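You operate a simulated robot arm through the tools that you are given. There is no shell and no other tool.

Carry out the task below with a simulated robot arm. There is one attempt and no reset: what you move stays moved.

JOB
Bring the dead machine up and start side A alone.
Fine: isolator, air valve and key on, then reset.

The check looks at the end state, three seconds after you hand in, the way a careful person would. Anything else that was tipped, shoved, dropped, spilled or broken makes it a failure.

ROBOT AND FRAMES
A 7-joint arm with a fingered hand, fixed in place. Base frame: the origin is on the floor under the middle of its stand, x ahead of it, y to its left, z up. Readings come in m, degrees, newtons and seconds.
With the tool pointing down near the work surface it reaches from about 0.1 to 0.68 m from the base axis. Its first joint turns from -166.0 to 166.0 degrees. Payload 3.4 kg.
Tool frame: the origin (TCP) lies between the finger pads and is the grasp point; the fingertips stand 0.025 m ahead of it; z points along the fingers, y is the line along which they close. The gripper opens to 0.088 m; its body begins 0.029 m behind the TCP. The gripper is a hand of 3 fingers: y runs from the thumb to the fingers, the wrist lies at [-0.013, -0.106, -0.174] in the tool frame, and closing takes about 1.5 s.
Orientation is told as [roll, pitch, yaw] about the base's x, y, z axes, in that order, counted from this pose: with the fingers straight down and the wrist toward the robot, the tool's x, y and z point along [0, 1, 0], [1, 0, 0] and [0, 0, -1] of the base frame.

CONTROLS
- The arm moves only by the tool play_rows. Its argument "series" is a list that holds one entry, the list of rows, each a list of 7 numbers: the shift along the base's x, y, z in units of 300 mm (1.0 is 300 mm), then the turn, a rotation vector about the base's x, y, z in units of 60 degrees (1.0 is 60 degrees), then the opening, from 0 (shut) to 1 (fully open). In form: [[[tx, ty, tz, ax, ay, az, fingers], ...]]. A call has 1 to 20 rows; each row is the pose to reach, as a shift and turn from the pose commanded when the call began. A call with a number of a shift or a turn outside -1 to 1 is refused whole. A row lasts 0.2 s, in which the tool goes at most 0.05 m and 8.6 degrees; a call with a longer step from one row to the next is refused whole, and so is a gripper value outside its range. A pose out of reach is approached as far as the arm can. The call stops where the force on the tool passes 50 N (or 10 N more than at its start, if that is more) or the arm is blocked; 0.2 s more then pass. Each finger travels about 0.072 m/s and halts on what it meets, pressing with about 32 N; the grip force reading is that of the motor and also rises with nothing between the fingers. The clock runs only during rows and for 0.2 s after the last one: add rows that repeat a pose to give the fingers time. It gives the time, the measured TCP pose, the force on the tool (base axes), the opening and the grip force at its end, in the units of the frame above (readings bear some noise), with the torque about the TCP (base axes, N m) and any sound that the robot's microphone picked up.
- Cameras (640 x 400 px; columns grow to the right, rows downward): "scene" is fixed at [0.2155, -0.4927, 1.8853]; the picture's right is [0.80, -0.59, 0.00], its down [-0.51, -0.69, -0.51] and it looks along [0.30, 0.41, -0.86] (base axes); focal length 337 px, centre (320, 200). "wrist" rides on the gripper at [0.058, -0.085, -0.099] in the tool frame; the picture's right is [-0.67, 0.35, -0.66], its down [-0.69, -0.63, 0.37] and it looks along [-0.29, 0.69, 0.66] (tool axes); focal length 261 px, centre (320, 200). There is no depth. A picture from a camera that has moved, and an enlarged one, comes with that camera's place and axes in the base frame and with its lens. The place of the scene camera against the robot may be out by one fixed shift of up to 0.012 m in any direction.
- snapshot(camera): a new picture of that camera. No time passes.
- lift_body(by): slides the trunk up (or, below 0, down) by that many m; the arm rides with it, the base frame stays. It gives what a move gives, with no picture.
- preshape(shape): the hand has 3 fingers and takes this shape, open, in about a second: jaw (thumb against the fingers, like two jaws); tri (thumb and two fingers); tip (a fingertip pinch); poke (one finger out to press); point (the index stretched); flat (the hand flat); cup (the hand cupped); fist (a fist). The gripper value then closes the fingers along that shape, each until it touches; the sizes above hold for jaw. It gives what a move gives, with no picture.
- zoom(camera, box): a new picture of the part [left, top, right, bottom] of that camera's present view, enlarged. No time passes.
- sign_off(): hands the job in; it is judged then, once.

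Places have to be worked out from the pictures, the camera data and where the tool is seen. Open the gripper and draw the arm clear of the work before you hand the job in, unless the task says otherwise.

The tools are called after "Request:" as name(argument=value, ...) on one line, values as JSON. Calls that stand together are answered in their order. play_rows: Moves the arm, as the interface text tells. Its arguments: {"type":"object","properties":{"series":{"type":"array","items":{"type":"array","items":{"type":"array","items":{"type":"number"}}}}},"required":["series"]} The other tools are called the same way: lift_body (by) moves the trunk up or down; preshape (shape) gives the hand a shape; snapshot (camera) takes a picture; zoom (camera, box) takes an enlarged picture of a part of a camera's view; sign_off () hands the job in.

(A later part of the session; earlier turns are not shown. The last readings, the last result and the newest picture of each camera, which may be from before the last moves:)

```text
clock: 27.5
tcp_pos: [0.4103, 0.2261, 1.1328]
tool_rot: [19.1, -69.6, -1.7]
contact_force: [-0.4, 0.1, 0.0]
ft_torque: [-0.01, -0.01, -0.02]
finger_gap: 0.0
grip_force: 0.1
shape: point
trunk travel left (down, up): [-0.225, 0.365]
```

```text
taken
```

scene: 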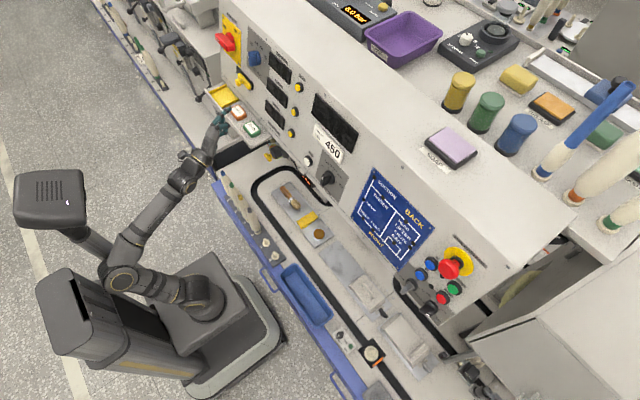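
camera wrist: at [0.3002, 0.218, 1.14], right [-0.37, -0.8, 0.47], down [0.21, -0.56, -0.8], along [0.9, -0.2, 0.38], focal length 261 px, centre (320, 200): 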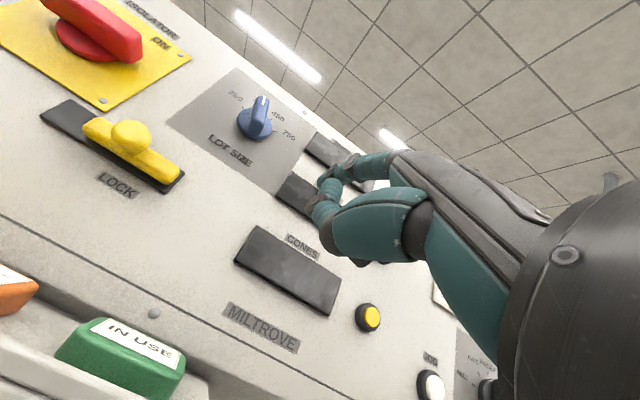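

The elbow is still leaning on the mast. Swinging the hand right turns the elbow forward off it, so I move right and up, then check.

Request:
play_rows(series=[[[0, -0.1, 0.04, 0, 0, 0, 1], [0, -0.2, 0.1, 0, 0, 0, 1], [0, -0.3, 0.18, 0, 0, 0, 1], [0, -0.4, 0.26, 0, 0, 0, 1], [0, -0.5, 0.34, 0, 0, 0, 1], [0, -0.6, 0.4, 0, 0, 0, 1]]])

Request:
snapshot(camera="scene")

Request:
snapshot(camera="wrist")

```text
clock: 28.9
tcp_pos: [0.4087, 0.0447, 1.2543]
tool_rot: [18.3, -70.0, -1.4]
contact_force: [0.2, 0.7, 0.3]
ft_torque: [-0.02, -0.01, -0.03]
finger_gap: 0.0001
grip_force: 0.1
shape: point
trunk travel left (down, up): [-0.225, 0.365]
```

```text
taken
```

scene: 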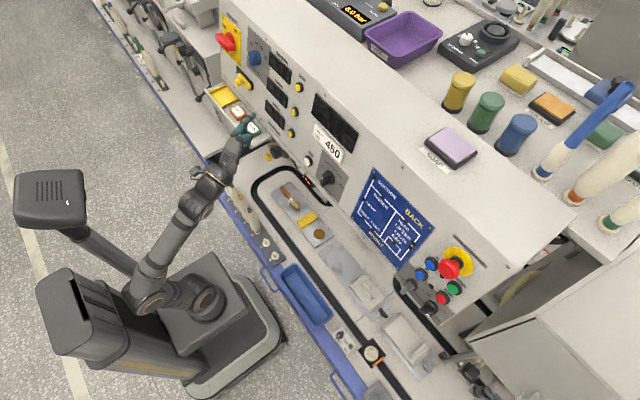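

```text
taken
camera wrist: at [0.2744, 0.0714, 1.2141], right [-0.29, -0.83, 0.47], down [0.3, -0.54, -0.78], along [0.91, -0.09, 0.41], focal length 261 px, centre (320, 200)
```

wrist: 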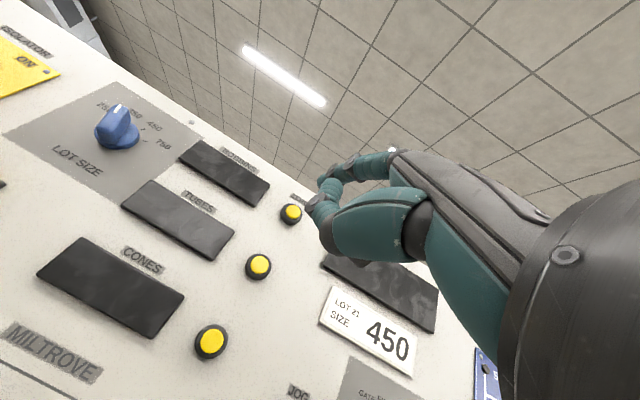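

The elbow is clear now and the arm stretched; the hand points about 18° left, which suits the left side. I swing left at this height to view the isolator closely.

Request:
play_rows(series=[[[0, 0.1, 0, 0, 0, 0, 1], [0, 0.2, 0, 0, 0, 0, 1], [0, 0.3, 0, 0, 0, 0, 1], [0, 0.4, 0, 0, 0, 0, 1], [0, 0.5, 0, 0, 0, 0, 1], [0, 0.6, 0, 0, 0, 0, 1], [0, 0.68, 0, 0, 0, 0, 1]]])

Request:
snapshot(camera="wrist")

Request:
zoom(camera="scene", box=[190, 10, 290, 150])

Request:
snapshot(camera="scene")

```text
clock: 30.5
tcp_pos: [0.4113, 0.2479, 1.2538]
tool_rot: [18.4, -70.0, -1.6]
contact_force: [-0.3, 0.5, 0.0]
ft_torque: [-0.01, 0.0, 0.01]
finger_gap: 0.0
grip_force: 0.0
shape: point
trunk travel left (down, up): [-0.225, 0.365]
```

```text
taken
camera wrist: at [0.2769, 0.2743, 1.2132], right [-0.29, -0.84, 0.47], down [0.3, -0.54, -0.78], along [0.91, -0.09, 0.41], focal length 261 px, centre (320, 200)
```

wrist: 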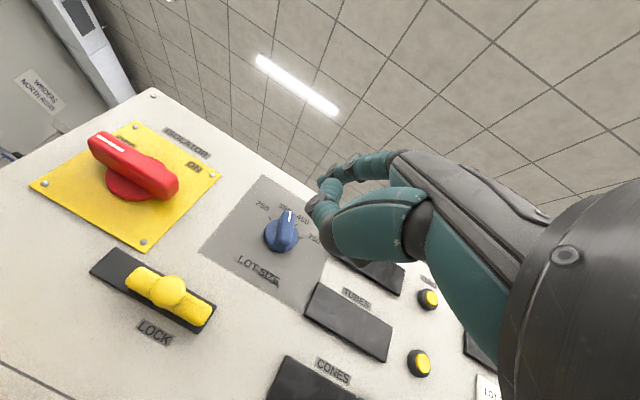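

```text
2.86 times, centred on (240, 80) of scene
camera zoom: at [0.2155, -0.4927, 1.8853], right [0.8, -0.59, 0.0], down [-0.51, -0.69, -0.51], along [0.3, 0.41, -0.86], focal length 962 px, centre (549, 543)
```

zoom: 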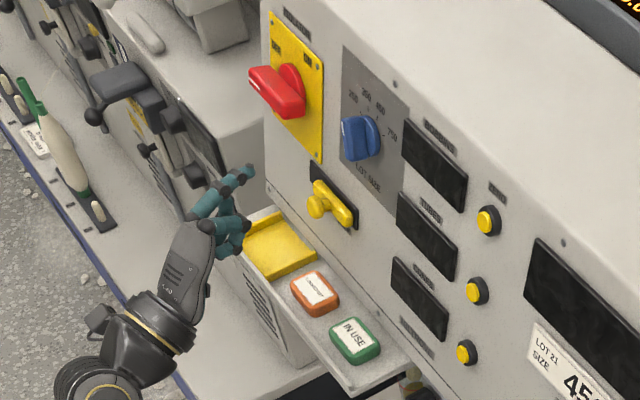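

```text
taken
```

scene: 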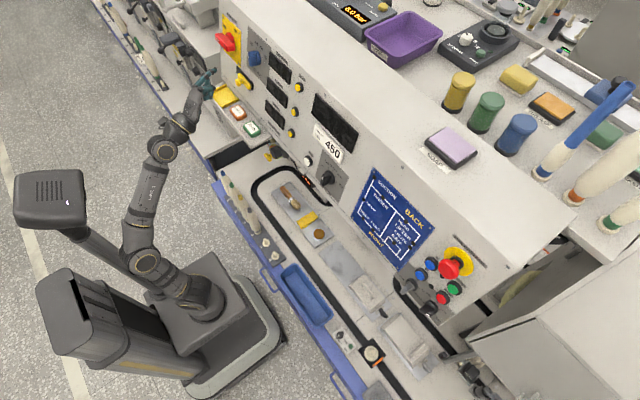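

The arm is well placed with the elbow clear. I zoom in on the isolator for exact pixel positions to triangulate its pivot and handle end.

Request:
zoom(camera="wrist", box=[20, 90, 240, 260])

Request:
zoom(camera="wrist", box=[280, 130, 440, 280])

Request:
zoom(camera="scene", box=[190, 10, 270, 110])

```text
2.35 times, centred on (130, 175) of wrist
camera zoom: at [0.2769, 0.2743, 1.2132], right [-0.29, -0.84, 0.47], down [0.3, -0.54, -0.78], along [0.91, -0.09, 0.41], focal length 613 px, centre (767, 259)
```

zoom: 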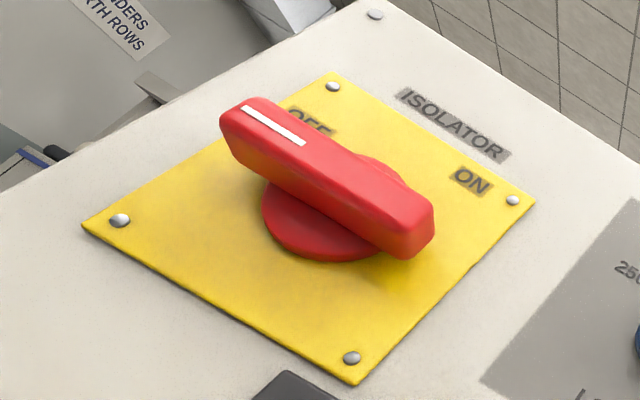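

```text
2.67 times, centred on (360, 205) of wrist
camera zoom: at [0.2769, 0.2743, 1.2132], right [-0.29, -0.84, 0.47], down [0.3, -0.54, -0.78], along [0.91, -0.09, 0.41], focal length 695 px, centre (213, 187)
```

zoom: 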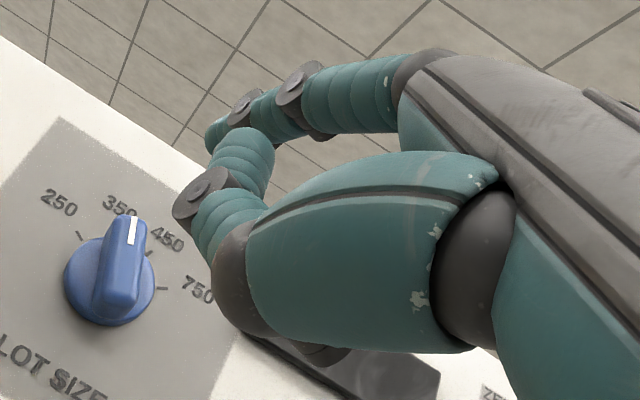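

```text
4.00 times, centred on (230, 60) of scene
camera zoom: at [0.2155, -0.4927, 1.8853], right [0.8, -0.59, 0.0], down [-0.51, -0.69, -0.51], along [0.3, 0.41, -0.86], focal length 1347 px, centre (680, 760)
```

zoom: 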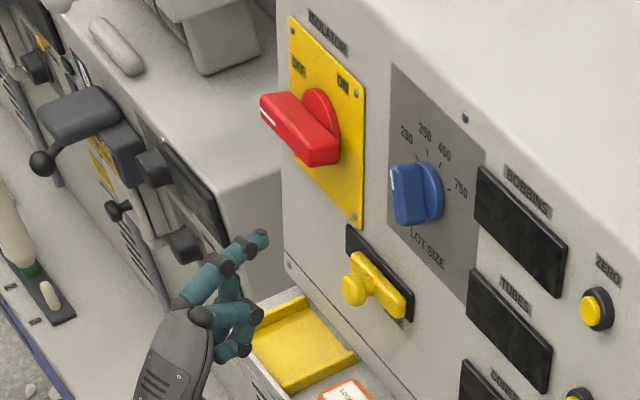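

Triangulation puts the isolator plate's centre at (0.559, 0.414, 1.2505) on a panel leaning back about 13°, with the handle front at x≈0.523, z≈1.259 and its ends at y≈0.372 and 0.452. The fingertip is about (0.030, 0.016, 0.044) from the TCP. I raise the trunk slightly for reach and move the fingertip in front of and below the handle's left end.

Request:
lift_body(by=0.08)

Request:
play_rows(series=[[[0.02, 0.1, 0, 0, 0, 0, 1], [0.03, 0.2, -0.05, 0, 0, 0, 1], [0.04, 0.3, -0.1, 0, 0, 0, 1], [0.05, 0.4, -0.15, 0, 0, 0, 1], [0.06, 0.5, -0.22, 0, 0, 0, 1], [0.07, 0.6, -0.3, 0, 0, 0, 1], [0.07, 0.605, -0.38, 0, 0, 0, 1], [0.07, 0.605, -0.43, 0, 0, 0, 1]]])

Request:
snapshot(camera="wrist")

Request:
snapshot(camera="scene")

Request:
zoom(camera="scene", box=[190, 10, 270, 110])

```text
clock: 31.6
tcp_pos: [0.4114, 0.2477, 1.3333]
tool_rot: [18.3, -70.0, -1.5]
contact_force: [1.6, -0.6, -0.2]
ft_torque: [-0.02, -0.01, 0.0]
finger_gap: 0.0
grip_force: 0.1
shape: point
trunk travel left (down, up): [-0.305, 0.285]
```

```text
clock: 33.4
tcp_pos: [0.4316, 0.4324, 1.2066]
tool_rot: [18.5, -69.9, -1.6]
contact_force: [0.1, -0.2, -0.1]
ft_torque: [-0.02, 0.0, 0.01]
finger_gap: 0.0
grip_force: 0.0
shape: point
trunk travel left (down, up): [-0.305, 0.285]
```

```text
taken
camera wrist: at [0.2978, 0.4575, 1.1654], right [-0.29, -0.84, 0.47], down [0.3, -0.54, -0.78], along [0.91, -0.09, 0.41], focal length 261 px, centre (320, 200)
```

wrist: 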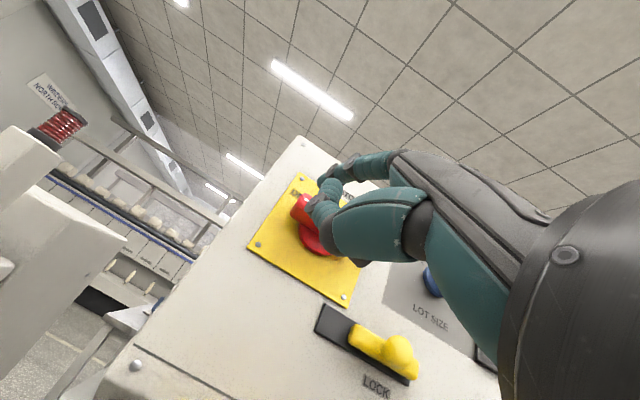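

```text
taken
```

scene: 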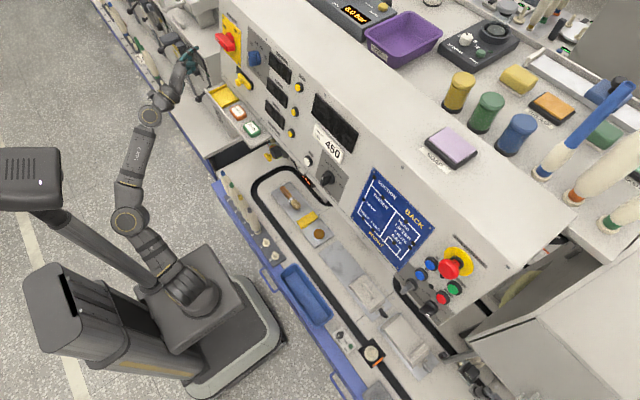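

```text
4.00 times, centred on (230, 60) of scene
camera zoom: at [0.2155, -0.4927, 1.8853], right [0.8, -0.59, 0.0], down [-0.51, -0.69, -0.51], along [0.3, 0.41, -0.86], focal length 1347 px, centre (680, 760)
```

zoom: 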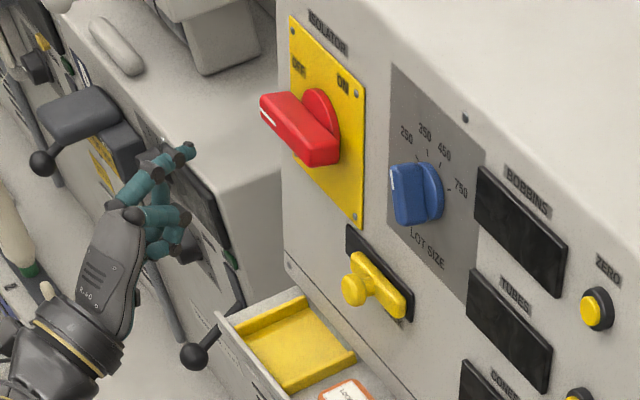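

The finger is in front of the isolator handle, with the neighbouring machine's levers some way off. I zoom the wrist view to check the finger against the handle.

Request:
zoom(camera="wrist", box=[240, 130, 400, 290])

```text
2.50 times, centred on (320, 210) of wrist
camera zoom: at [0.2978, 0.4575, 1.1654], right [-0.29, -0.84, 0.47], down [0.3, -0.54, -0.78], along [0.91, -0.09, 0.41], focal length 652 px, centre (320, 175)
```

zoom: 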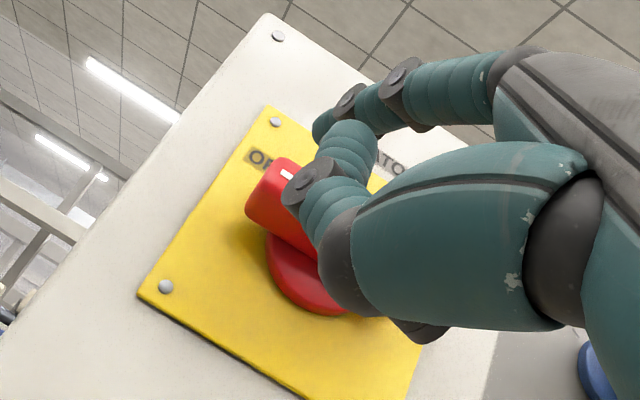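

The fingertip is now level with the handle. I lower it slightly and slide it in beneath the handle's left end, stopping about 1 cm short of the plate.

Request:
play_rows(series=[[[0.04, -0.01, -0.04, 0, 0, 0, 1], [0.08, -0.01, -0.07, 0, 0, 0, 1], [0.12, -0.01, -0.075, 0, 0, 0, 1], [0.16, -0.01, -0.08, 0, 0, 0, 1], [0.2, -0.01, -0.085, 0, 0, 0, 1], [0.24, -0.01, -0.09, 0, 0, 0, 1]]])

Request:
zoom(camera="wrist", box=[240, 130, 400, 290])

Request:
zoom(camera="scene", box=[190, 10, 270, 80])

```text
clock: 34.8
tcp_pos: [0.5041, 0.4255, 1.1792]
tool_rot: [18.6, -70.0, -1.6]
contact_force: [-0.5, 0.6, 0.2]
ft_torque: [-0.03, -0.01, 0.03]
finger_gap: 0.0
grip_force: 0.0
shape: point
trunk travel left (down, up): [-0.305, 0.285]
```

```text
2.50 times, centred on (320, 210) of wrist
camera zoom: at [0.3694, 0.453, 1.1382], right [-0.29, -0.84, 0.47], down [0.3, -0.54, -0.78], along [0.91, -0.09, 0.41], focal length 652 px, centre (320, 175)
```

zoom: 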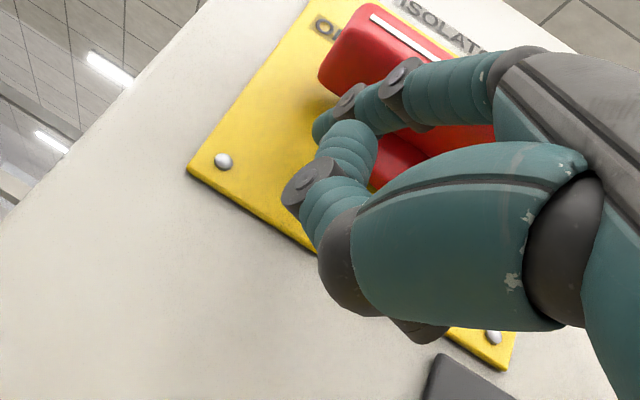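

```text
5.71 times, centred on (230, 45) of scene
camera zoom: at [0.2155, -0.4927, 1.8853], right [0.8, -0.59, 0.0], down [-0.51, -0.69, -0.51], along [0.3, 0.41, -0.86], focal length 1924 px, centre (834, 1086)
```

zoom: 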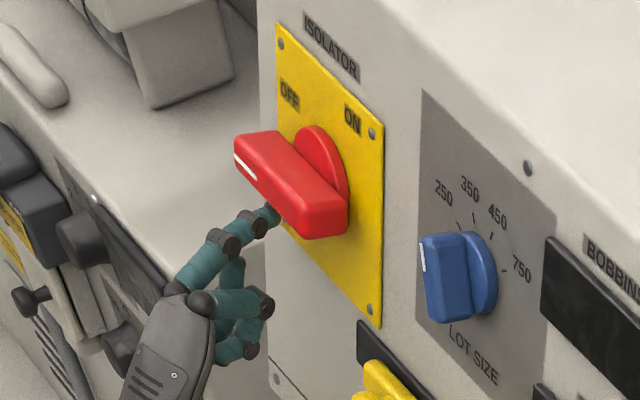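

The finger sits under the handle's left end. I push up along an arc about the pivot, first roughly half way, and check that the handle follows.

Request:
play_rows(series=[[[0.015, 0.0, 0.02, 0, 0, 0, 1], [0.025, 0.007, 0.047, 0, 0, 0, 1], [0.028, 0.013, 0.061, 0, 0, 0, 1], [0.031, 0.018, 0.075, 0, 0, 0, 1], [0.035, 0.02, 0.09, 0, 0, 0, 1], [0.038, 0.022, 0.103, 0, 0, 0, 1], [0.042, 0.02, 0.118, 0, 0, 0, 1], [0.045, 0.017, 0.132, 0, 0, 0, 1]]])

Request:
zoom(camera="wrist", box=[240, 130, 400, 290])

Request:
zoom(camera="scene", box=[190, 10, 270, 80])

```text
clock: 36.6
tcp_pos: [0.5165, 0.4312, 1.2178]
tool_rot: [18.4, -69.9, -1.4]
contact_force: [-1.0, 1.6, -0.7]
ft_torque: [-0.08, -0.02, 0.04]
finger_gap: 0.0807
grip_force: 0.2
shape: point
trunk travel left (down, up): [-0.305, 0.285]
```

```text
2.50 times, centred on (320, 210) of wrist
camera zoom: at [0.3825, 0.4577, 1.1767], right [-0.29, -0.84, 0.47], down [0.3, -0.54, -0.78], along [0.91, -0.09, 0.41], focal length 652 px, centre (320, 175)
```

zoom: 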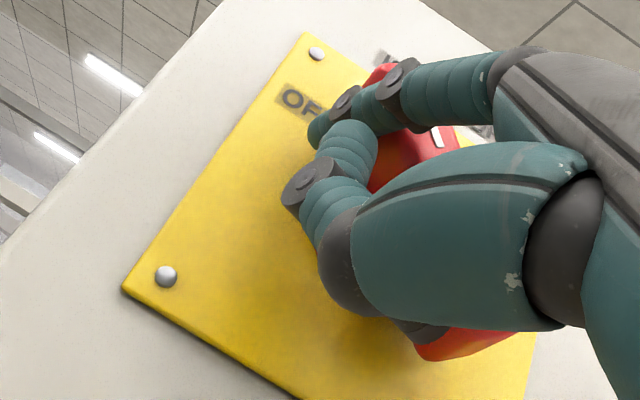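

```text
5.71 times, centred on (230, 45) of scene
camera zoom: at [0.2155, -0.4927, 1.8853], right [0.8, -0.59, 0.0], down [-0.51, -0.69, -0.51], along [0.3, 0.41, -0.86], focal length 1924 px, centre (834, 1086)
```

zoom: 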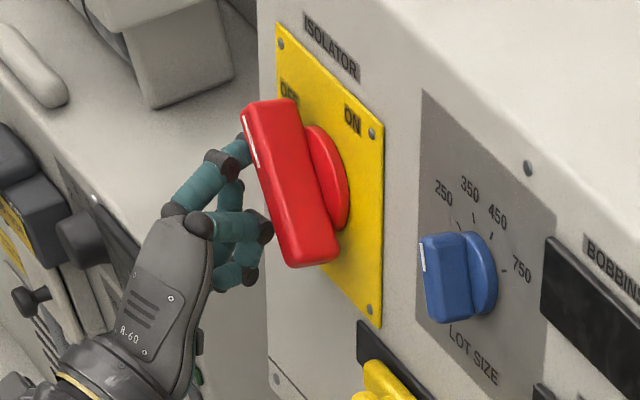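

The handle follows nicely, now past half way with low force. I continue the arc to vertical and slightly beyond, easing 4 mm outward to keep the curled finger clear of the handle.

Request:
play_rows(series=[[[-0.004, -0.005, 0.014, 0, 0, 0, 1], [-0.005, -0.011, 0.029, 0, 0, 0, 1], [-0.003, -0.02, 0.041, 0, 0, 0, 1], [-0.001, -0.03, 0.053, 0, 0, 0, 1], [0.001, -0.042, 0.062, 0, 0, 0, 1], [0.003, -0.054, 0.071, 0, 0, 0, 1], [0.004, -0.066, 0.077, 0, 0, 0, 1]]])

Request:
zoom(camera="wrist", box=[240, 130, 400, 290])

Request:
zoom(camera="scene", box=[190, 10, 270, 80])

```text
clock: 38.2
tcp_pos: [0.5183, 0.4143, 1.2407]
tool_rot: [18.0, -69.9, -1.1]
contact_force: [-2.7, 6.6, -4.4]
ft_torque: [-0.37, -0.02, 0.11]
finger_gap: 0.0
grip_force: 0.0
shape: point
trunk travel left (down, up): [-0.305, 0.285]
```

```text
2.50 times, centred on (320, 210) of wrist
camera zoom: at [0.3841, 0.4402, 1.1991], right [-0.29, -0.83, 0.47], down [0.3, -0.54, -0.78], along [0.91, -0.08, 0.41], focal length 652 px, centre (320, 175)
```

zoom: 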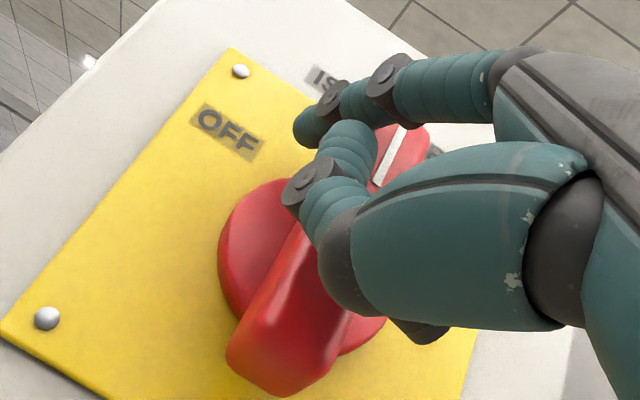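

```text
5.71 times, centred on (230, 45) of scene
camera zoom: at [0.2155, -0.4927, 1.8853], right [0.8, -0.59, 0.0], down [-0.51, -0.69, -0.51], along [0.3, 0.41, -0.86], focal length 1924 px, centre (834, 1086)
```

zoom: 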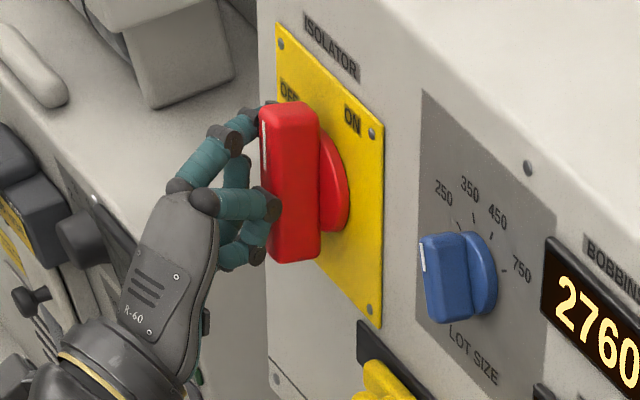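

The BOBBINS display has lit up ("2760"), the handle stands vertical, and the push-back force shows it reached its stop, so the isolator is ON. I ease off and draw the finger straight back out.

Request:
play_rows(series=[[[0, 0.02, 0, 0, 0, 0, 1], [-0.06, 0.04, 0, 0, 0, 0, 1], [-0.14, 0.04, 0.01, 0, 0, 0, 1], [-0.24, 0.03, 0.02, 0, 0, 0, 1], [-0.34, 0.0, 0.04, 0, 0, 0, 1]]])

Request:
snapshot(camera="wrist")

Request:
snapshot(camera="scene")

```text
clock: 39.4
tcp_pos: [0.4276, 0.4327, 1.2743]
tool_rot: [18.5, -69.9, -1.6]
contact_force: [1.0, 0.4, -0.2]
ft_torque: [0.04, -0.01, 0.0]
finger_gap: 0.0807
grip_force: 0.0
shape: point
out of reach, approached as far as the arm can: row 3, 4, 5
trunk travel left (down, up): [-0.305, 0.285]
```

```text
taken
camera wrist: at [0.293, 0.4591, 1.2334], right [-0.29, -0.83, 0.47], down [0.3, -0.54, -0.78], along [0.91, -0.09, 0.41], focal length 261 px, centre (320, 200)
```

wrist: 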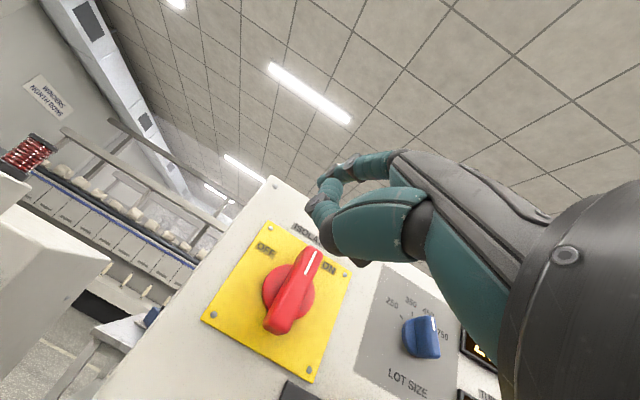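

```text
taken
```

scene: 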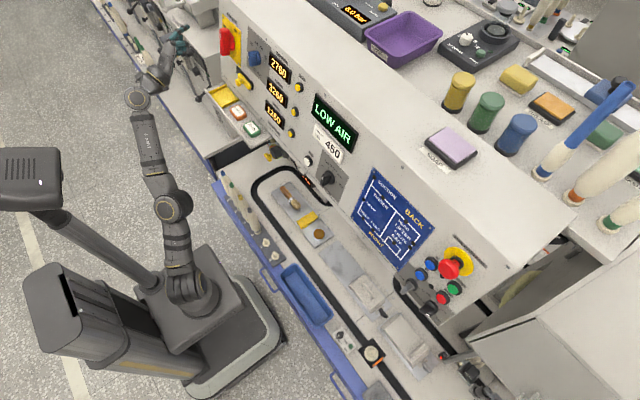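

The isolator is ON, the counters are lit and the main display now reads LOW AIR. Next is the air valve: I move right, clear of the shelf, before lowering the trunk.

Request:
play_rows(series=[[[0, -0.14, -0.03, 0, 0, 0, 1], [0, -0.28, -0.06, 0, 0, 0, 1], [0, -0.42, -0.1, 0, 0, 0, 1], [0, -0.56, -0.14, 0, 0, 0, 1], [0, -0.7, -0.18, 0, 0, 0, 1], [0, -0.84, -0.2, 0, 0, 0, 1], [-0.05, -0.98, -0.2, 0, 0, 0, 1]]])

Request:
play_rows(series=[[[0, -0.1, 0, 0, 0, 0, 1], [0, -0.2, 0, 0, 0, 0, 1], [0, -0.3, 0, 0, 0, 0, 1]]])

Request:
lift_body(by=-0.28)

Request:
snapshot(camera="scene")

Request:
snapshot(camera="wrist")

```text
clock: 41.0
tcp_pos: [0.4994, 0.1817, 1.3729]
tool_rot: [19.6, -68.5, -3.7]
contact_force: [0.5, 0.0, -0.2]
ft_torque: [0.02, 0.04, 0.05]
finger_gap: 0.0807
grip_force: 0.0
shape: point
out of reach, approached as far as the arm can: row 1, 2, 3, 4, 5, 6, 7
trunk travel left (down, up): [-0.305, 0.285]
```

```text
clock: 41.8
tcp_pos: [0.5094, 0.1251, 1.3827]
tool_rot: [18.4, -69.8, -1.4]
contact_force: [0.1, -0.6, -0.1]
ft_torque: [0.04, 0.01, -0.01]
finger_gap: 0.0805
grip_force: 0.2
shape: point
out of reach, approached as far as the arm can: row 1, 2, 3
trunk travel left (down, up): [-0.305, 0.285]
```

```text
clock: 44.7
tcp_pos: [0.5051, 0.1257, 1.1034]
tool_rot: [18.6, -70.0, -1.5]
contact_force: [-10.0, -0.9, 5.5]
ft_torque: [0.16, -0.81, 0.14]
finger_gap: 0.0001
grip_force: 0.1
shape: point
trunk travel left (down, up): [-0.025, 0.565]
```

```text
taken
```

scene: 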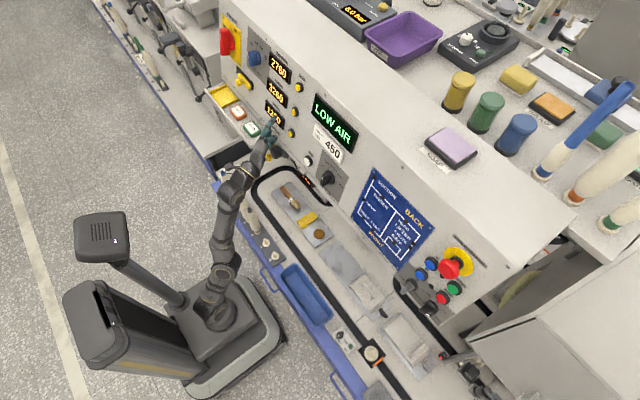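

```text
taken
camera wrist: at [0.3726, 0.1522, 1.0623], right [-0.29, -0.84, 0.47], down [0.3, -0.54, -0.78], along [0.91, -0.09, 0.41], focal length 261 px, centre (320, 200)
```

wrist: 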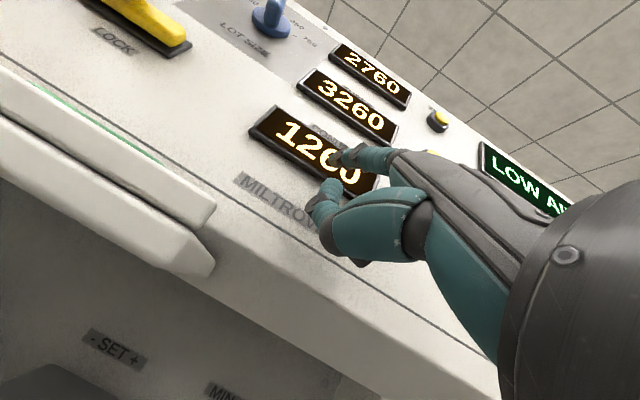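

The out-of-reach approach left the hand farther forward than I planned, and lowering the trunk brought the fingertip lightly against the panel by the CONES display. I back straight off at once and then check nothing changed.

Request:
play_rows(series=[[[-0.06, 0, 0.0, 0, 0, 0, 1], [-0.14, 0, 0.0, 0, 0, 0, 1], [-0.24, 0, -0.02, 0, 0, 0, 1], [-0.32, 0, -0.04, 0, 0, 0, 1]]])

Request:
zoom(camera="scene", box=[250, 40, 370, 170])

Request:
snapshot(camera="wrist")

```text
clock: 45.7
tcp_pos: [0.4358, 0.109, 1.1344]
tool_rot: [18.2, -69.8, -1.2]
contact_force: [-0.4, -0.3, 0.3]
ft_torque: [-0.02, 0.01, 0.04]
finger_gap: 0.0
grip_force: 0.0
shape: point
out of reach, approached as far as the arm can: row 1, 2, 3, 4
trunk travel left (down, up): [-0.025, 0.565]
```

```text
3.08 times, centred on (310, 105) of scene
camera zoom: at [0.2155, -0.4927, 1.8853], right [0.8, -0.59, 0.0], down [-0.51, -0.69, -0.51], along [0.3, 0.41, -0.86], focal length 1036 px, centre (351, 492)
```

zoom: 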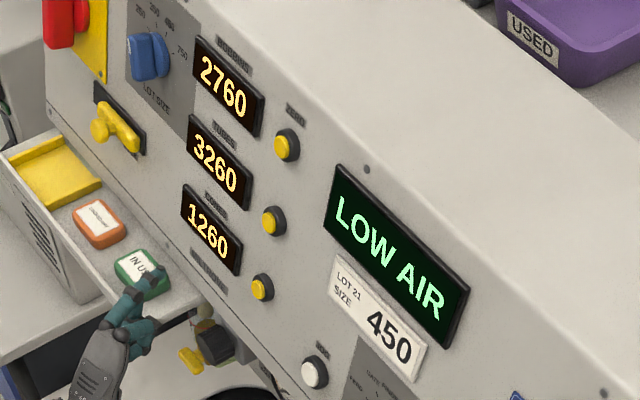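

```text
taken
camera wrist: at [0.3022, 0.1354, 1.0941], right [-0.29, -0.84, 0.47], down [0.3, -0.54, -0.78], along [0.91, -0.08, 0.4], focal length 261 px, centre (320, 200)
```

wrist: 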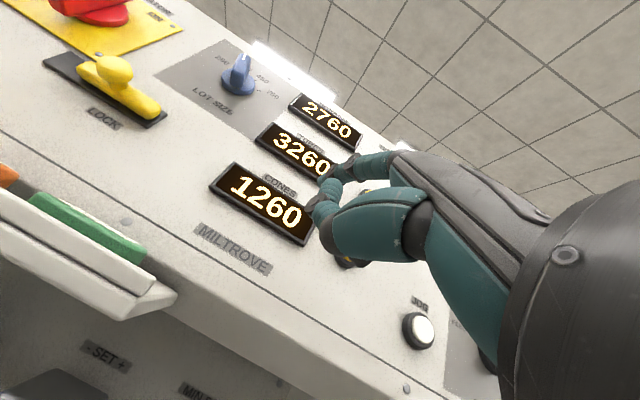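

Nothing was disturbed: counters still read 2760, 3260 and 1260 and the isolator is ON. The arm reports a position different from what was commanded, so I look at its configuration before continuing.

Request:
snapshot(camera="scene")

Request:
play_rows(series=[[[0, 0, 0, 0, 0, 0, 1]]])

```text
taken
```

scene: 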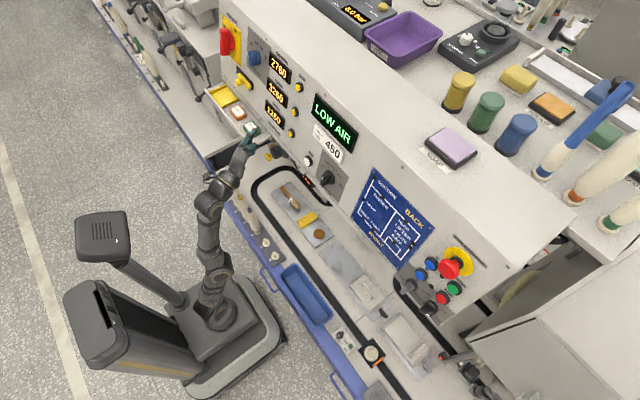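

```text
clock: 46.1
tcp_pos: [0.4363, 0.1088, 1.1353]
tool_rot: [18.3, -69.9, -1.4]
contact_force: [-0.4, -0.8, -0.4]
ft_torque: [-0.02, 0.01, -0.01]
finger_gap: 0.0
grip_force: 0.1
shape: point
trunk travel left (down, up): [-0.025, 0.565]
```

A null move shows the commanded pose now matches the measured one, so control is normal. I lower the hand by itself, in front of the gauge area and clear of it, to bend the arm back into a usable posture.

Request:
play_rows(series=[[[-0.03, 0, -0.1, 0, 0, 0, 1], [-0.06, 0, -0.2, 0, 0, 0, 1], [-0.09, 0, -0.3, 0, 0, 0, 1], [-0.12, 0, -0.4, 0, 0, 0, 1], [-0.15, 0, -0.5, 0, 0, 0, 1], [-0.17, 0, -0.6, 0, 0, 0, 1]]])

Request:
snapshot(camera="scene")

Request:
snapshot(camera="wrist")

```text
clock: 47.5
tcp_pos: [0.442, 0.1109, 1.1326]
tool_rot: [18.3, -69.9, -1.4]
contact_force: [-0.1, -1.2, -1.3]
ft_torque: [0.02, 0.01, 0.01]
finger_gap: 0.0
grip_force: 0.0
shape: point
out of reach, approached as far as the arm can: row 1, 2, 3, 4, 5, 6
trunk travel left (down, up): [-0.025, 0.565]
```

```text
taken
```

scene: 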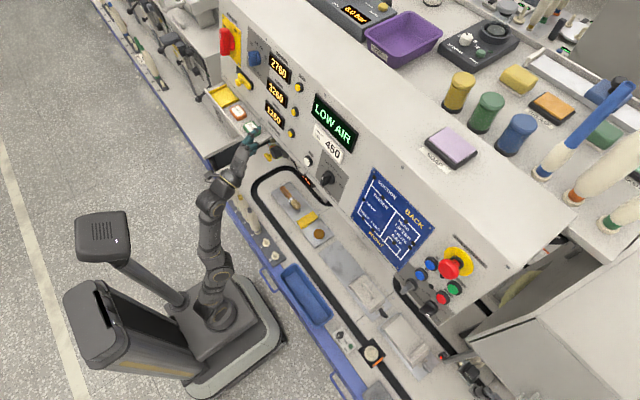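

```text
taken
camera wrist: at [0.3077, 0.137, 1.0921], right [-0.29, -0.84, 0.47], down [0.3, -0.54, -0.78], along [0.91, -0.09, 0.41], focal length 261 px, centre (320, 200)
```

wrist: 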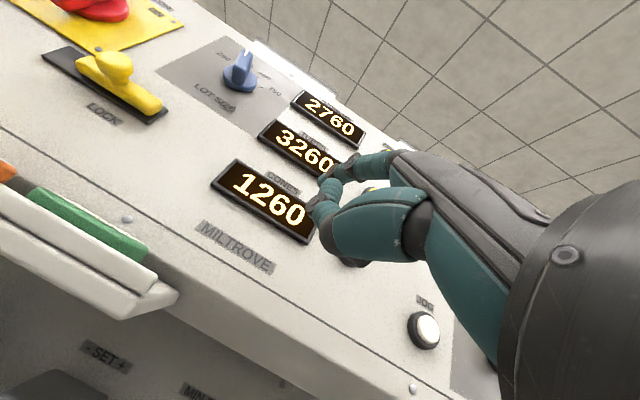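

The arm seems stretched straight with the elbow just past its straight point, so it cannot fold. I stretch it slightly further upward through that point, then try to come down.

Request:
play_rows(series=[[[-0.03, 0, 0.1, 0, 0, 0, 1], [-0.06, 0, 0.2, 0, 0, 0, 1], [-0.1, 0, 0.3, 0, 0, 0, 1], [-0.1, 0, 0.3, 0, 0, 0, 1]]])

Request:
play_rows(series=[[[-0.05, 0, -0.05, 0, 0, 0, 1], [-0.08, 0, -0.12, 0, 0, 0, 1], [-0.1, 0, -0.2, 0, 0, 0, 1]]])

```text
clock: 48.5
tcp_pos: [0.4117, 0.1135, 1.1453]
tool_rot: [18.4, -70.0, -1.7]
contact_force: [0.2, 0.1, 0.6]
ft_torque: [0.01, 0.0, 0.01]
finger_gap: 0.0
grip_force: 0.0
shape: point
out of reach, approached as far as the arm can: row 1, 2, 3, 4
trunk travel left (down, up): [-0.025, 0.565]
```

```text
clock: 49.3
tcp_pos: [0.4035, 0.1043, 1.1124]
tool_rot: [23.8, -68.4, -8.0]
contact_force: [0.2, -1.1, 0.3]
ft_torque: [-0.01, -0.01, 0.07]
finger_gap: 0.0
grip_force: 0.0
shape: point
out of reach, approached as far as the arm can: row 1, 2, 3
trunk travel left (down, up): [-0.025, 0.565]
```

It has started to come down. I continue lowering a bit more and watch the response.

Request:
play_rows(series=[[[-0.02, 0, -0.08, 0, 0, 0, 1], [-0.04, 0, -0.16, 0, 0, 0, 1], [-0.06, 0, -0.24, 0, 0, 0, 1]]])

Request:
snapshot(camera="scene")

```text
clock: 50.1
tcp_pos: [0.4018, 0.1032, 1.1048]
tool_rot: [18.4, -69.9, -1.3]
contact_force: [-0.1, 0.0, 0.1]
ft_torque: [-0.02, 0.01, 0.01]
finger_gap: 0.0
grip_force: 0.1
shape: point
out of reach, approached as far as the arm can: row 1, 2, 3
trunk travel left (down, up): [-0.025, 0.565]
```

```text
taken
```

scene: 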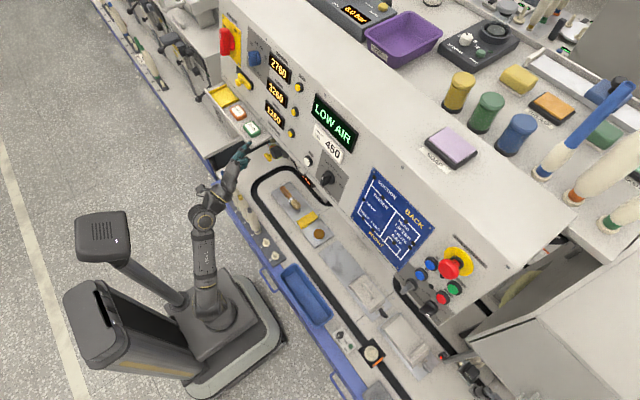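

The elbow is bent to its wrong side, which is why it will not fold. I stretch fully along the arm's own line, holding several rows, and then draw back along the same line.

Request:
play_rows(series=[[[0.04, 0.01, 0.12, 0, 0, 0, 1], [0.08, 0.02, 0.25, 0, 0, 0, 1], [0.12, 0.03, 0.38, 0, 0, 0, 1], [0.16, 0.03, 0.5, 0, 0, 0, 1], [0.2, 0.04, 0.63, 0, 0, 0, 1], [0.2, 0.04, 0.63, 0, 0, 0, 1], [0.2, 0.04, 0.63, 0, 0, 0, 1]]])

Request:
snapshot(camera="scene")

```text
clock: 51.7
tcp_pos: [0.4141, 0.0917, 1.1418]
tool_rot: [18.4, -69.8, -1.4]
contact_force: [0.0, 0.3, -0.3]
ft_torque: [0.0, 0.0, 0.01]
finger_gap: 0.0001
grip_force: 0.1
shape: point
out of reach, approached as far as the arm can: row 2, 3, 4, 5, 6, 7
trunk travel left (down, up): [-0.025, 0.565]
```

```text
taken
```

scene: 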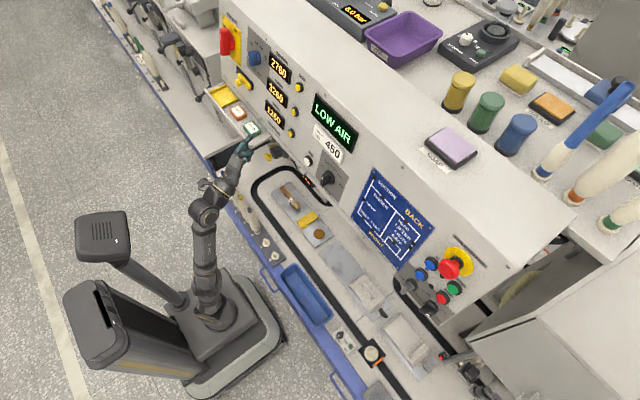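

The arm extended by about 4 cm this time. I zoom in on the arm itself to understand which joint is limiting.

Request:
zoom(camera="scene", box=[140, 130, 300, 340])

```text
1.90 times, centred on (220, 235) of scene
camera zoom: at [0.2155, -0.4927, 1.8853], right [0.8, -0.59, 0.0], down [-0.51, -0.69, -0.51], along [0.3, 0.41, -0.86], focal length 641 px, centre (510, 133)
```

zoom: 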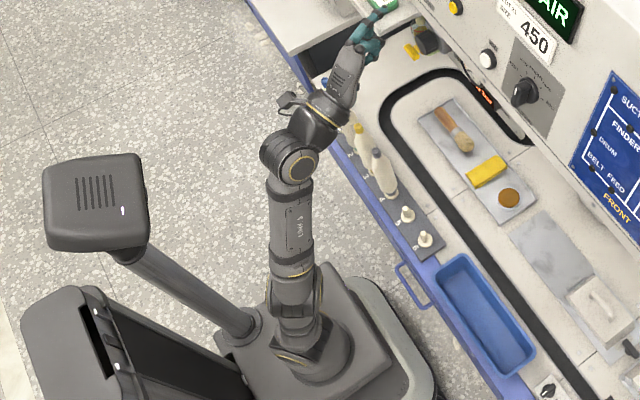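

The arm is now straight. Moving the wrist forward and down from here should bend the elbow the proper way, so I move a little forward with care for the panel and then down and back.

Request:
play_rows(series=[[[0.05, 0, -0.02, 0, 0, 0, 1], [0.1, 0, -0.05, 0, 0, 0, 1], [0.13, 0, -0.12, 0, 0, 0, 1], [0.13, 0, -0.22, 0, 0, 0, 1], [0.1, 0, -0.32, 0, 0, 0, 1], [0.06, 0, -0.42, 0, 0, 0, 1]]])

Request:
snapshot(camera="scene")

```text
clock: 53.1
tcp_pos: [0.4367, 0.0961, 1.0189]
tool_rot: [18.6, -69.9, -1.5]
contact_force: [0.4, -0.7, -0.5]
ft_torque: [0.06, 0.02, 0.01]
finger_gap: 0.0
grip_force: 0.0
shape: point
trunk travel left (down, up): [-0.025, 0.565]
```

```text
taken
```

scene: 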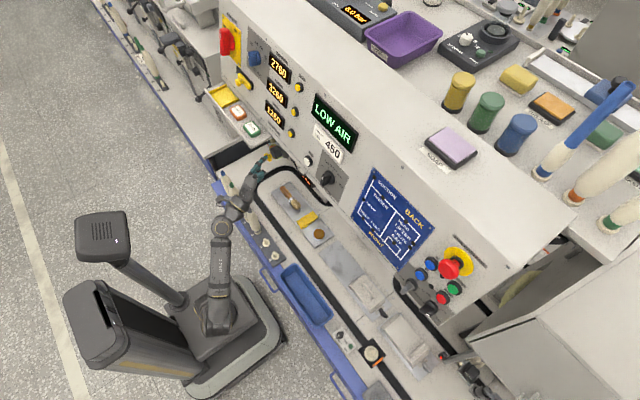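

The elbow is bending properly again. I lower the hand below shelf level, draw it back a bit, and go left toward the air valve.

Request:
play_rows(series=[[[-0.04, 0, -0.1, 0, 0, 0, 1], [-0.08, 0, -0.2, 0, 0, 0, 1], [-0.1, 0.05, -0.3, 0, 0, 0, 1], [-0.12, 0.17, -0.32, 0, 0, 0, 1], [-0.13, 0.3, -0.32, 0, 0, 0, 1], [-0.13, 0.43, -0.32, 0, 0, 0, 1], [-0.13, 0.56, -0.32, 0, 0, 0, 1], [-0.13, 0.66, -0.32, 0, 0, 0, 1]]])

Request:
snapshot(camera="wrist")

Request:
snapshot(camera="scene")

```text
clock: 54.9
tcp_pos: [0.3958, 0.2952, 0.9192]
tool_rot: [18.5, -70.0, -1.7]
contact_force: [-0.2, -0.8, 0.7]
ft_torque: [0.01, 0.03, 0.03]
finger_gap: 0.0
grip_force: 0.1
shape: point
out of reach, approached as far as the arm can: row 1, 2, 3, 4
trunk travel left (down, up): [-0.025, 0.565]
```

```text
taken
camera wrist: at [0.2619, 0.3211, 0.8791], right [-0.29, -0.84, 0.47], down [0.3, -0.54, -0.78], along [0.91, -0.09, 0.41], focal length 261 px, centre (320, 200)
```

wrist: 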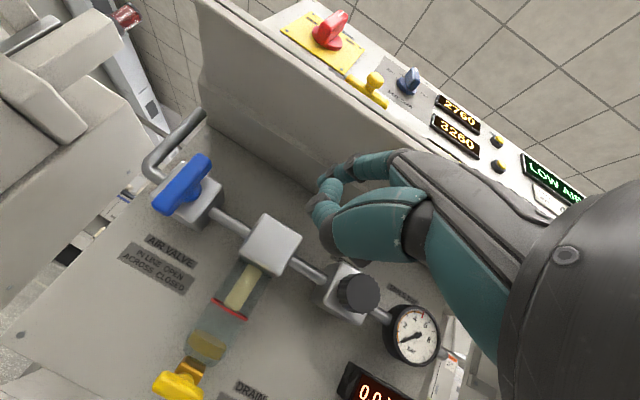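

```text
taken
```

scene: 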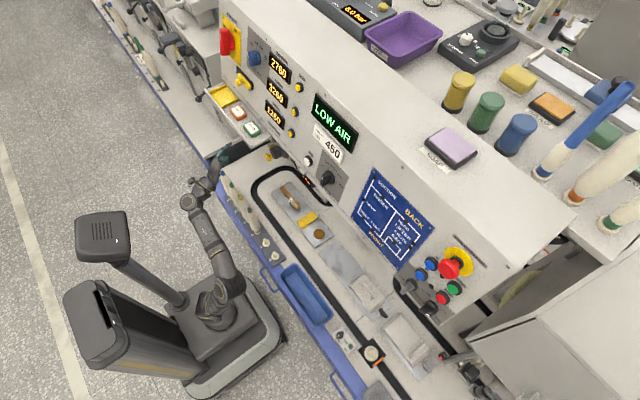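

Now the whole air unit is plain: valve with blue T-handle, filter bowl with yellow drain tap, regulator and gauge. I zoom in on the valve to fix the pivot and the handle.

Request:
zoom(camera="wrist", box=[110, 90, 310, 300])

```text
1.90 times, centred on (210, 195) of wrist
camera zoom: at [0.2619, 0.3211, 0.8791], right [-0.29, -0.84, 0.47], down [0.3, -0.54, -0.78], along [0.91, -0.09, 0.41], focal length 496 px, centre (530, 210)
```

zoom: 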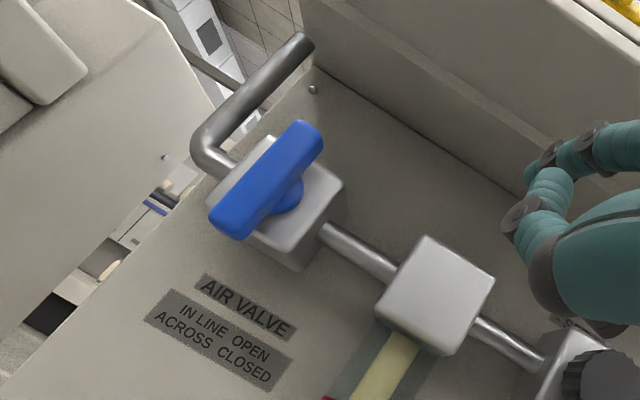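

The T-handle's centre is confirmed at (0.544, 0.426, 0.935), vertical and about 6.4 cm long. I will push its lower end leftwards from the right side, which turns it clockwise, so I first bring the fingertip just right of the lower end.

Request:
play_rows(series=[[[0.03, 0.1, -0.06, 0, 0, 0, 1], [0.07, 0.2, -0.12, 0, 0, 0, 1], [0.113, 0.3, -0.183, 0, 0, 0, 1], [0.2, 0.3, -0.183, 0, 0, 0, 1], [0.28, 0.3, -0.183, 0, 0, 0, 1]]])

Request:
snapshot(camera="wrist")

Request:
zoom(camera="wrist", box=[220, 90, 400, 270])

```text
clock: 56.1
tcp_pos: [0.4802, 0.3843, 0.8656]
tool_rot: [18.4, -69.8, -1.4]
contact_force: [-0.1, 0.0, -0.3]
ft_torque: [0.02, 0.0, 0.03]
finger_gap: 0.0002
grip_force: 0.0
shape: point
trunk travel left (down, up): [-0.025, 0.565]
```

```text
taken
camera wrist: at [0.3461, 0.4105, 0.8262], right [-0.29, -0.84, 0.47], down [0.3, -0.54, -0.78], along [0.91, -0.09, 0.41], focal length 261 px, centre (320, 200)
```

wrist: 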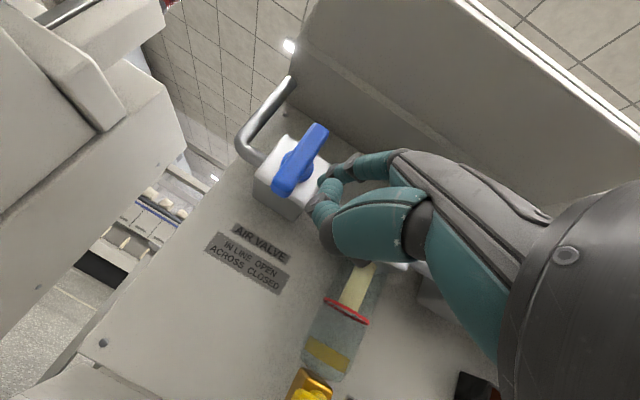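

```text
2.22 times, centred on (310, 180) of wrist
camera zoom: at [0.3461, 0.4105, 0.8262], right [-0.29, -0.84, 0.47], down [0.3, -0.54, -0.78], along [0.91, -0.09, 0.41], focal length 579 px, centre (342, 244)
```

zoom: 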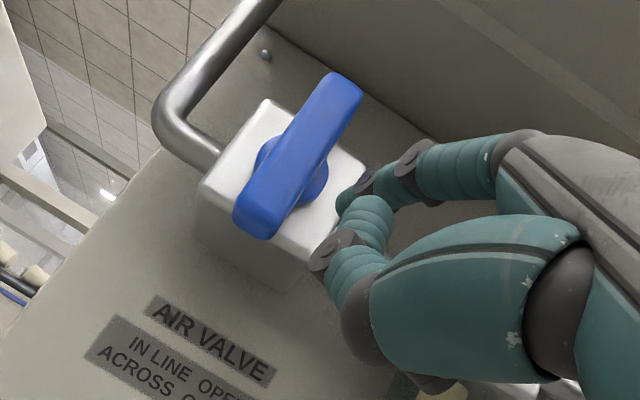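

The fingertip is just right of the handle's lower part. I push in about 3.5 cm beside it and make a first small push to the left, to see whether it turns this way.

Request:
play_rows(series=[[[0.06, 0, 0, 0, 0, 0, 1], [0.12, 0, 0, 0, 0, 0, 1], [0.12, 0.025, 0, 0, 0, 0, 1], [0.12, 0.037, -0.006, 0, 0, 0, 1], [0.12, 0.049, -0.012, 0, 0, 0, 1], [0.12, 0.062, -0.015, 0, 0, 0, 1]]])

Request:
zoom(camera="wrist", box=[220, 90, 400, 270])

```text
clock: 57.5
tcp_pos: [0.5184, 0.4052, 0.8619]
tool_rot: [18.3, -69.9, -1.7]
contact_force: [0.1, -2.7, -0.4]
ft_torque: [0.11, 0.0, -0.1]
finger_gap: 0.0807
grip_force: 0.1
shape: point
trunk travel left (down, up): [-0.025, 0.565]
```

```text
2.22 times, centred on (310, 180) of wrist
camera zoom: at [0.3827, 0.4312, 0.8214], right [-0.29, -0.84, 0.47], down [0.3, -0.54, -0.78], along [0.91, -0.09, 0.41], focal length 579 px, centre (342, 244)
```

zoom: 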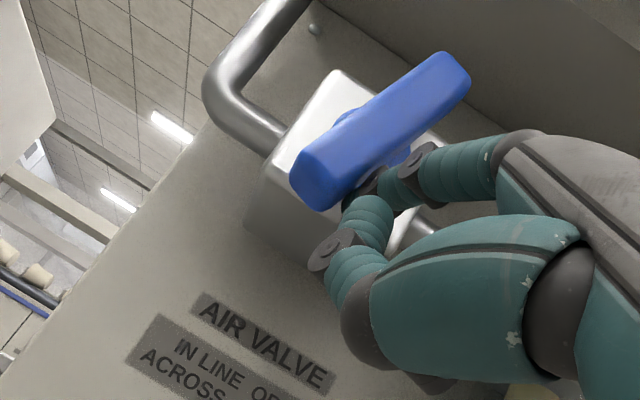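

The handle turns freely this way, already about 20° with under 3 N. I continue the arc to horizontal and slightly past.

Request:
play_rows(series=[[[0, 0.012, -0.002, 0, 0, 0, 1], [0, 0.025, -0.002, 0, 0, 0, 1], [0, 0.039, -0.001, 0, 0, 0, 1], [0, 0.052, 0.003, 0, 0, 0, 1], [0, 0.064, 0.008, 0, 0, 0, 1], [0, 0.075, 0.014, 0, 0, 0, 1], [0, 0.085, 0.022, 0, 0, 0, 1], [0, 0.094, 0.032, 0, 0, 0, 1], [0, 0.103, 0.042, 0, 0, 0, 1], [0, 0.108, 0.052, 0, 0, 0, 1]]])

Request:
snapshot(camera="wrist")

Request:
zoom(camera="wrist", box=[220, 90, 400, 270])

```text
clock: 59.7
tcp_pos: [0.5171, 0.438, 0.8774]
tool_rot: [18.3, -69.9, -1.2]
contact_force: [-2.9, -2.1, -6.6]
ft_torque: [0.02, -0.02, 0.04]
finger_gap: 0.0806
grip_force: 0.1
shape: point
trunk travel left (down, up): [-0.025, 0.565]
```

```text
taken
camera wrist: at [0.383, 0.4643, 0.8366], right [-0.29, -0.84, 0.47], down [0.3, -0.54, -0.78], along [0.91, -0.09, 0.41], focal length 261 px, centre (320, 200)
```

wrist: 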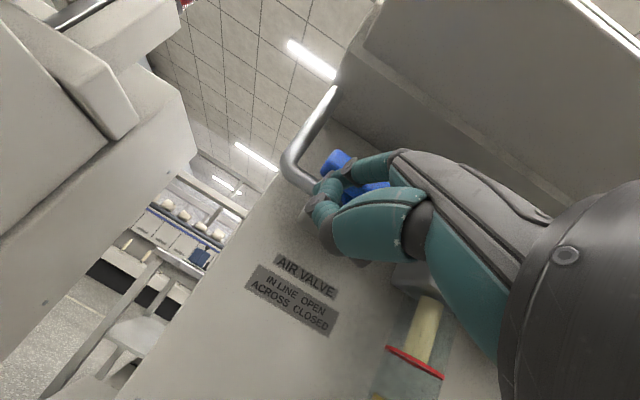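

```text
2.22 times, centred on (310, 180) of wrist
camera zoom: at [0.383, 0.4643, 0.8366], right [-0.29, -0.84, 0.47], down [0.3, -0.54, -0.78], along [0.91, -0.09, 0.41], focal length 579 px, centre (342, 244)
```

zoom: 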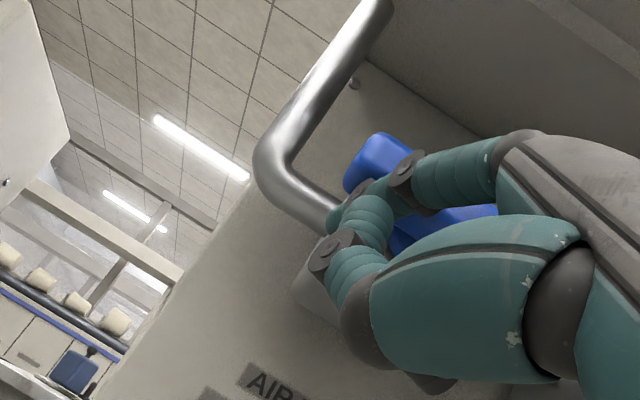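

The pushing force rose to about 7 N, so the handle is likely at its stop. I check the gauge and the main display in the scene view.

Request:
zoom(camera="scene", box=[250, 60, 370, 200])

Request:
play_rows(series=[[[0, 0, -0.02, 0, 0, 0, 1], [-0.06, 0, -0.03, 0, 0, 0, 1], [-0.14, -0.03, -0.03, 0, 0, 0, 1], [-0.24, -0.06, -0.03, 0, 0, 0, 1]]])

Request:
snapshot(camera="wrist")

```text
2.86 times, centred on (310, 130) of scene
camera zoom: at [0.2155, -0.4927, 1.8853], right [0.8, -0.59, 0.0], down [-0.51, -0.69, -0.51], along [0.3, 0.41, -0.86], focal length 962 px, centre (349, 400)
```

zoom: 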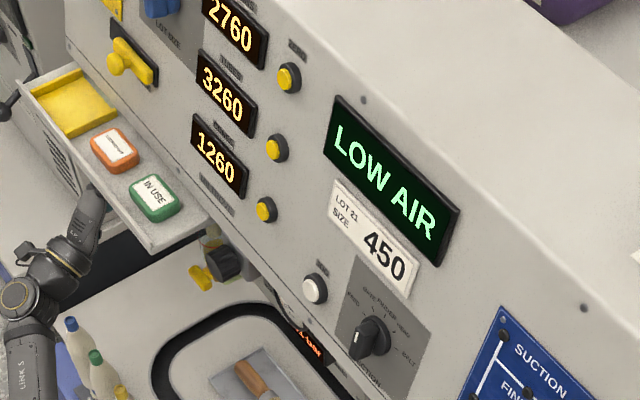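

```text
clock: 60.7
tcp_pos: [0.4451, 0.4203, 0.8673]
tool_rot: [18.3, -69.9, -1.4]
contact_force: [0.6, -0.3, -0.3]
ft_torque: [-0.01, 0.04, 0.0]
finger_gap: 0.0804
grip_force: 0.0
shape: point
trunk travel left (down, up): [-0.025, 0.565]
```

```text
taken
camera wrist: at [0.3106, 0.4464, 0.8273], right [-0.29, -0.84, 0.47], down [0.3, -0.54, -0.78], along [0.91, -0.09, 0.41], focal length 261 px, centre (320, 200)
```

wrist: 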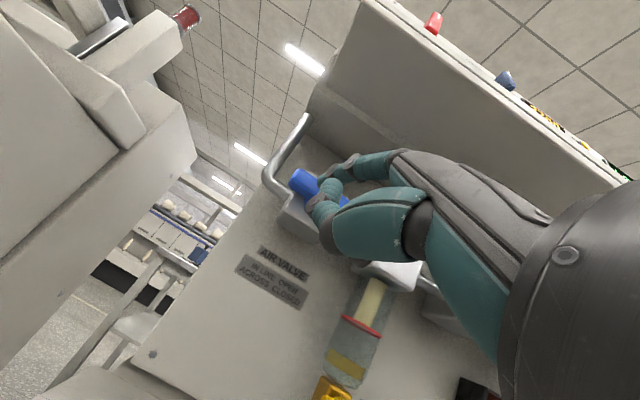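

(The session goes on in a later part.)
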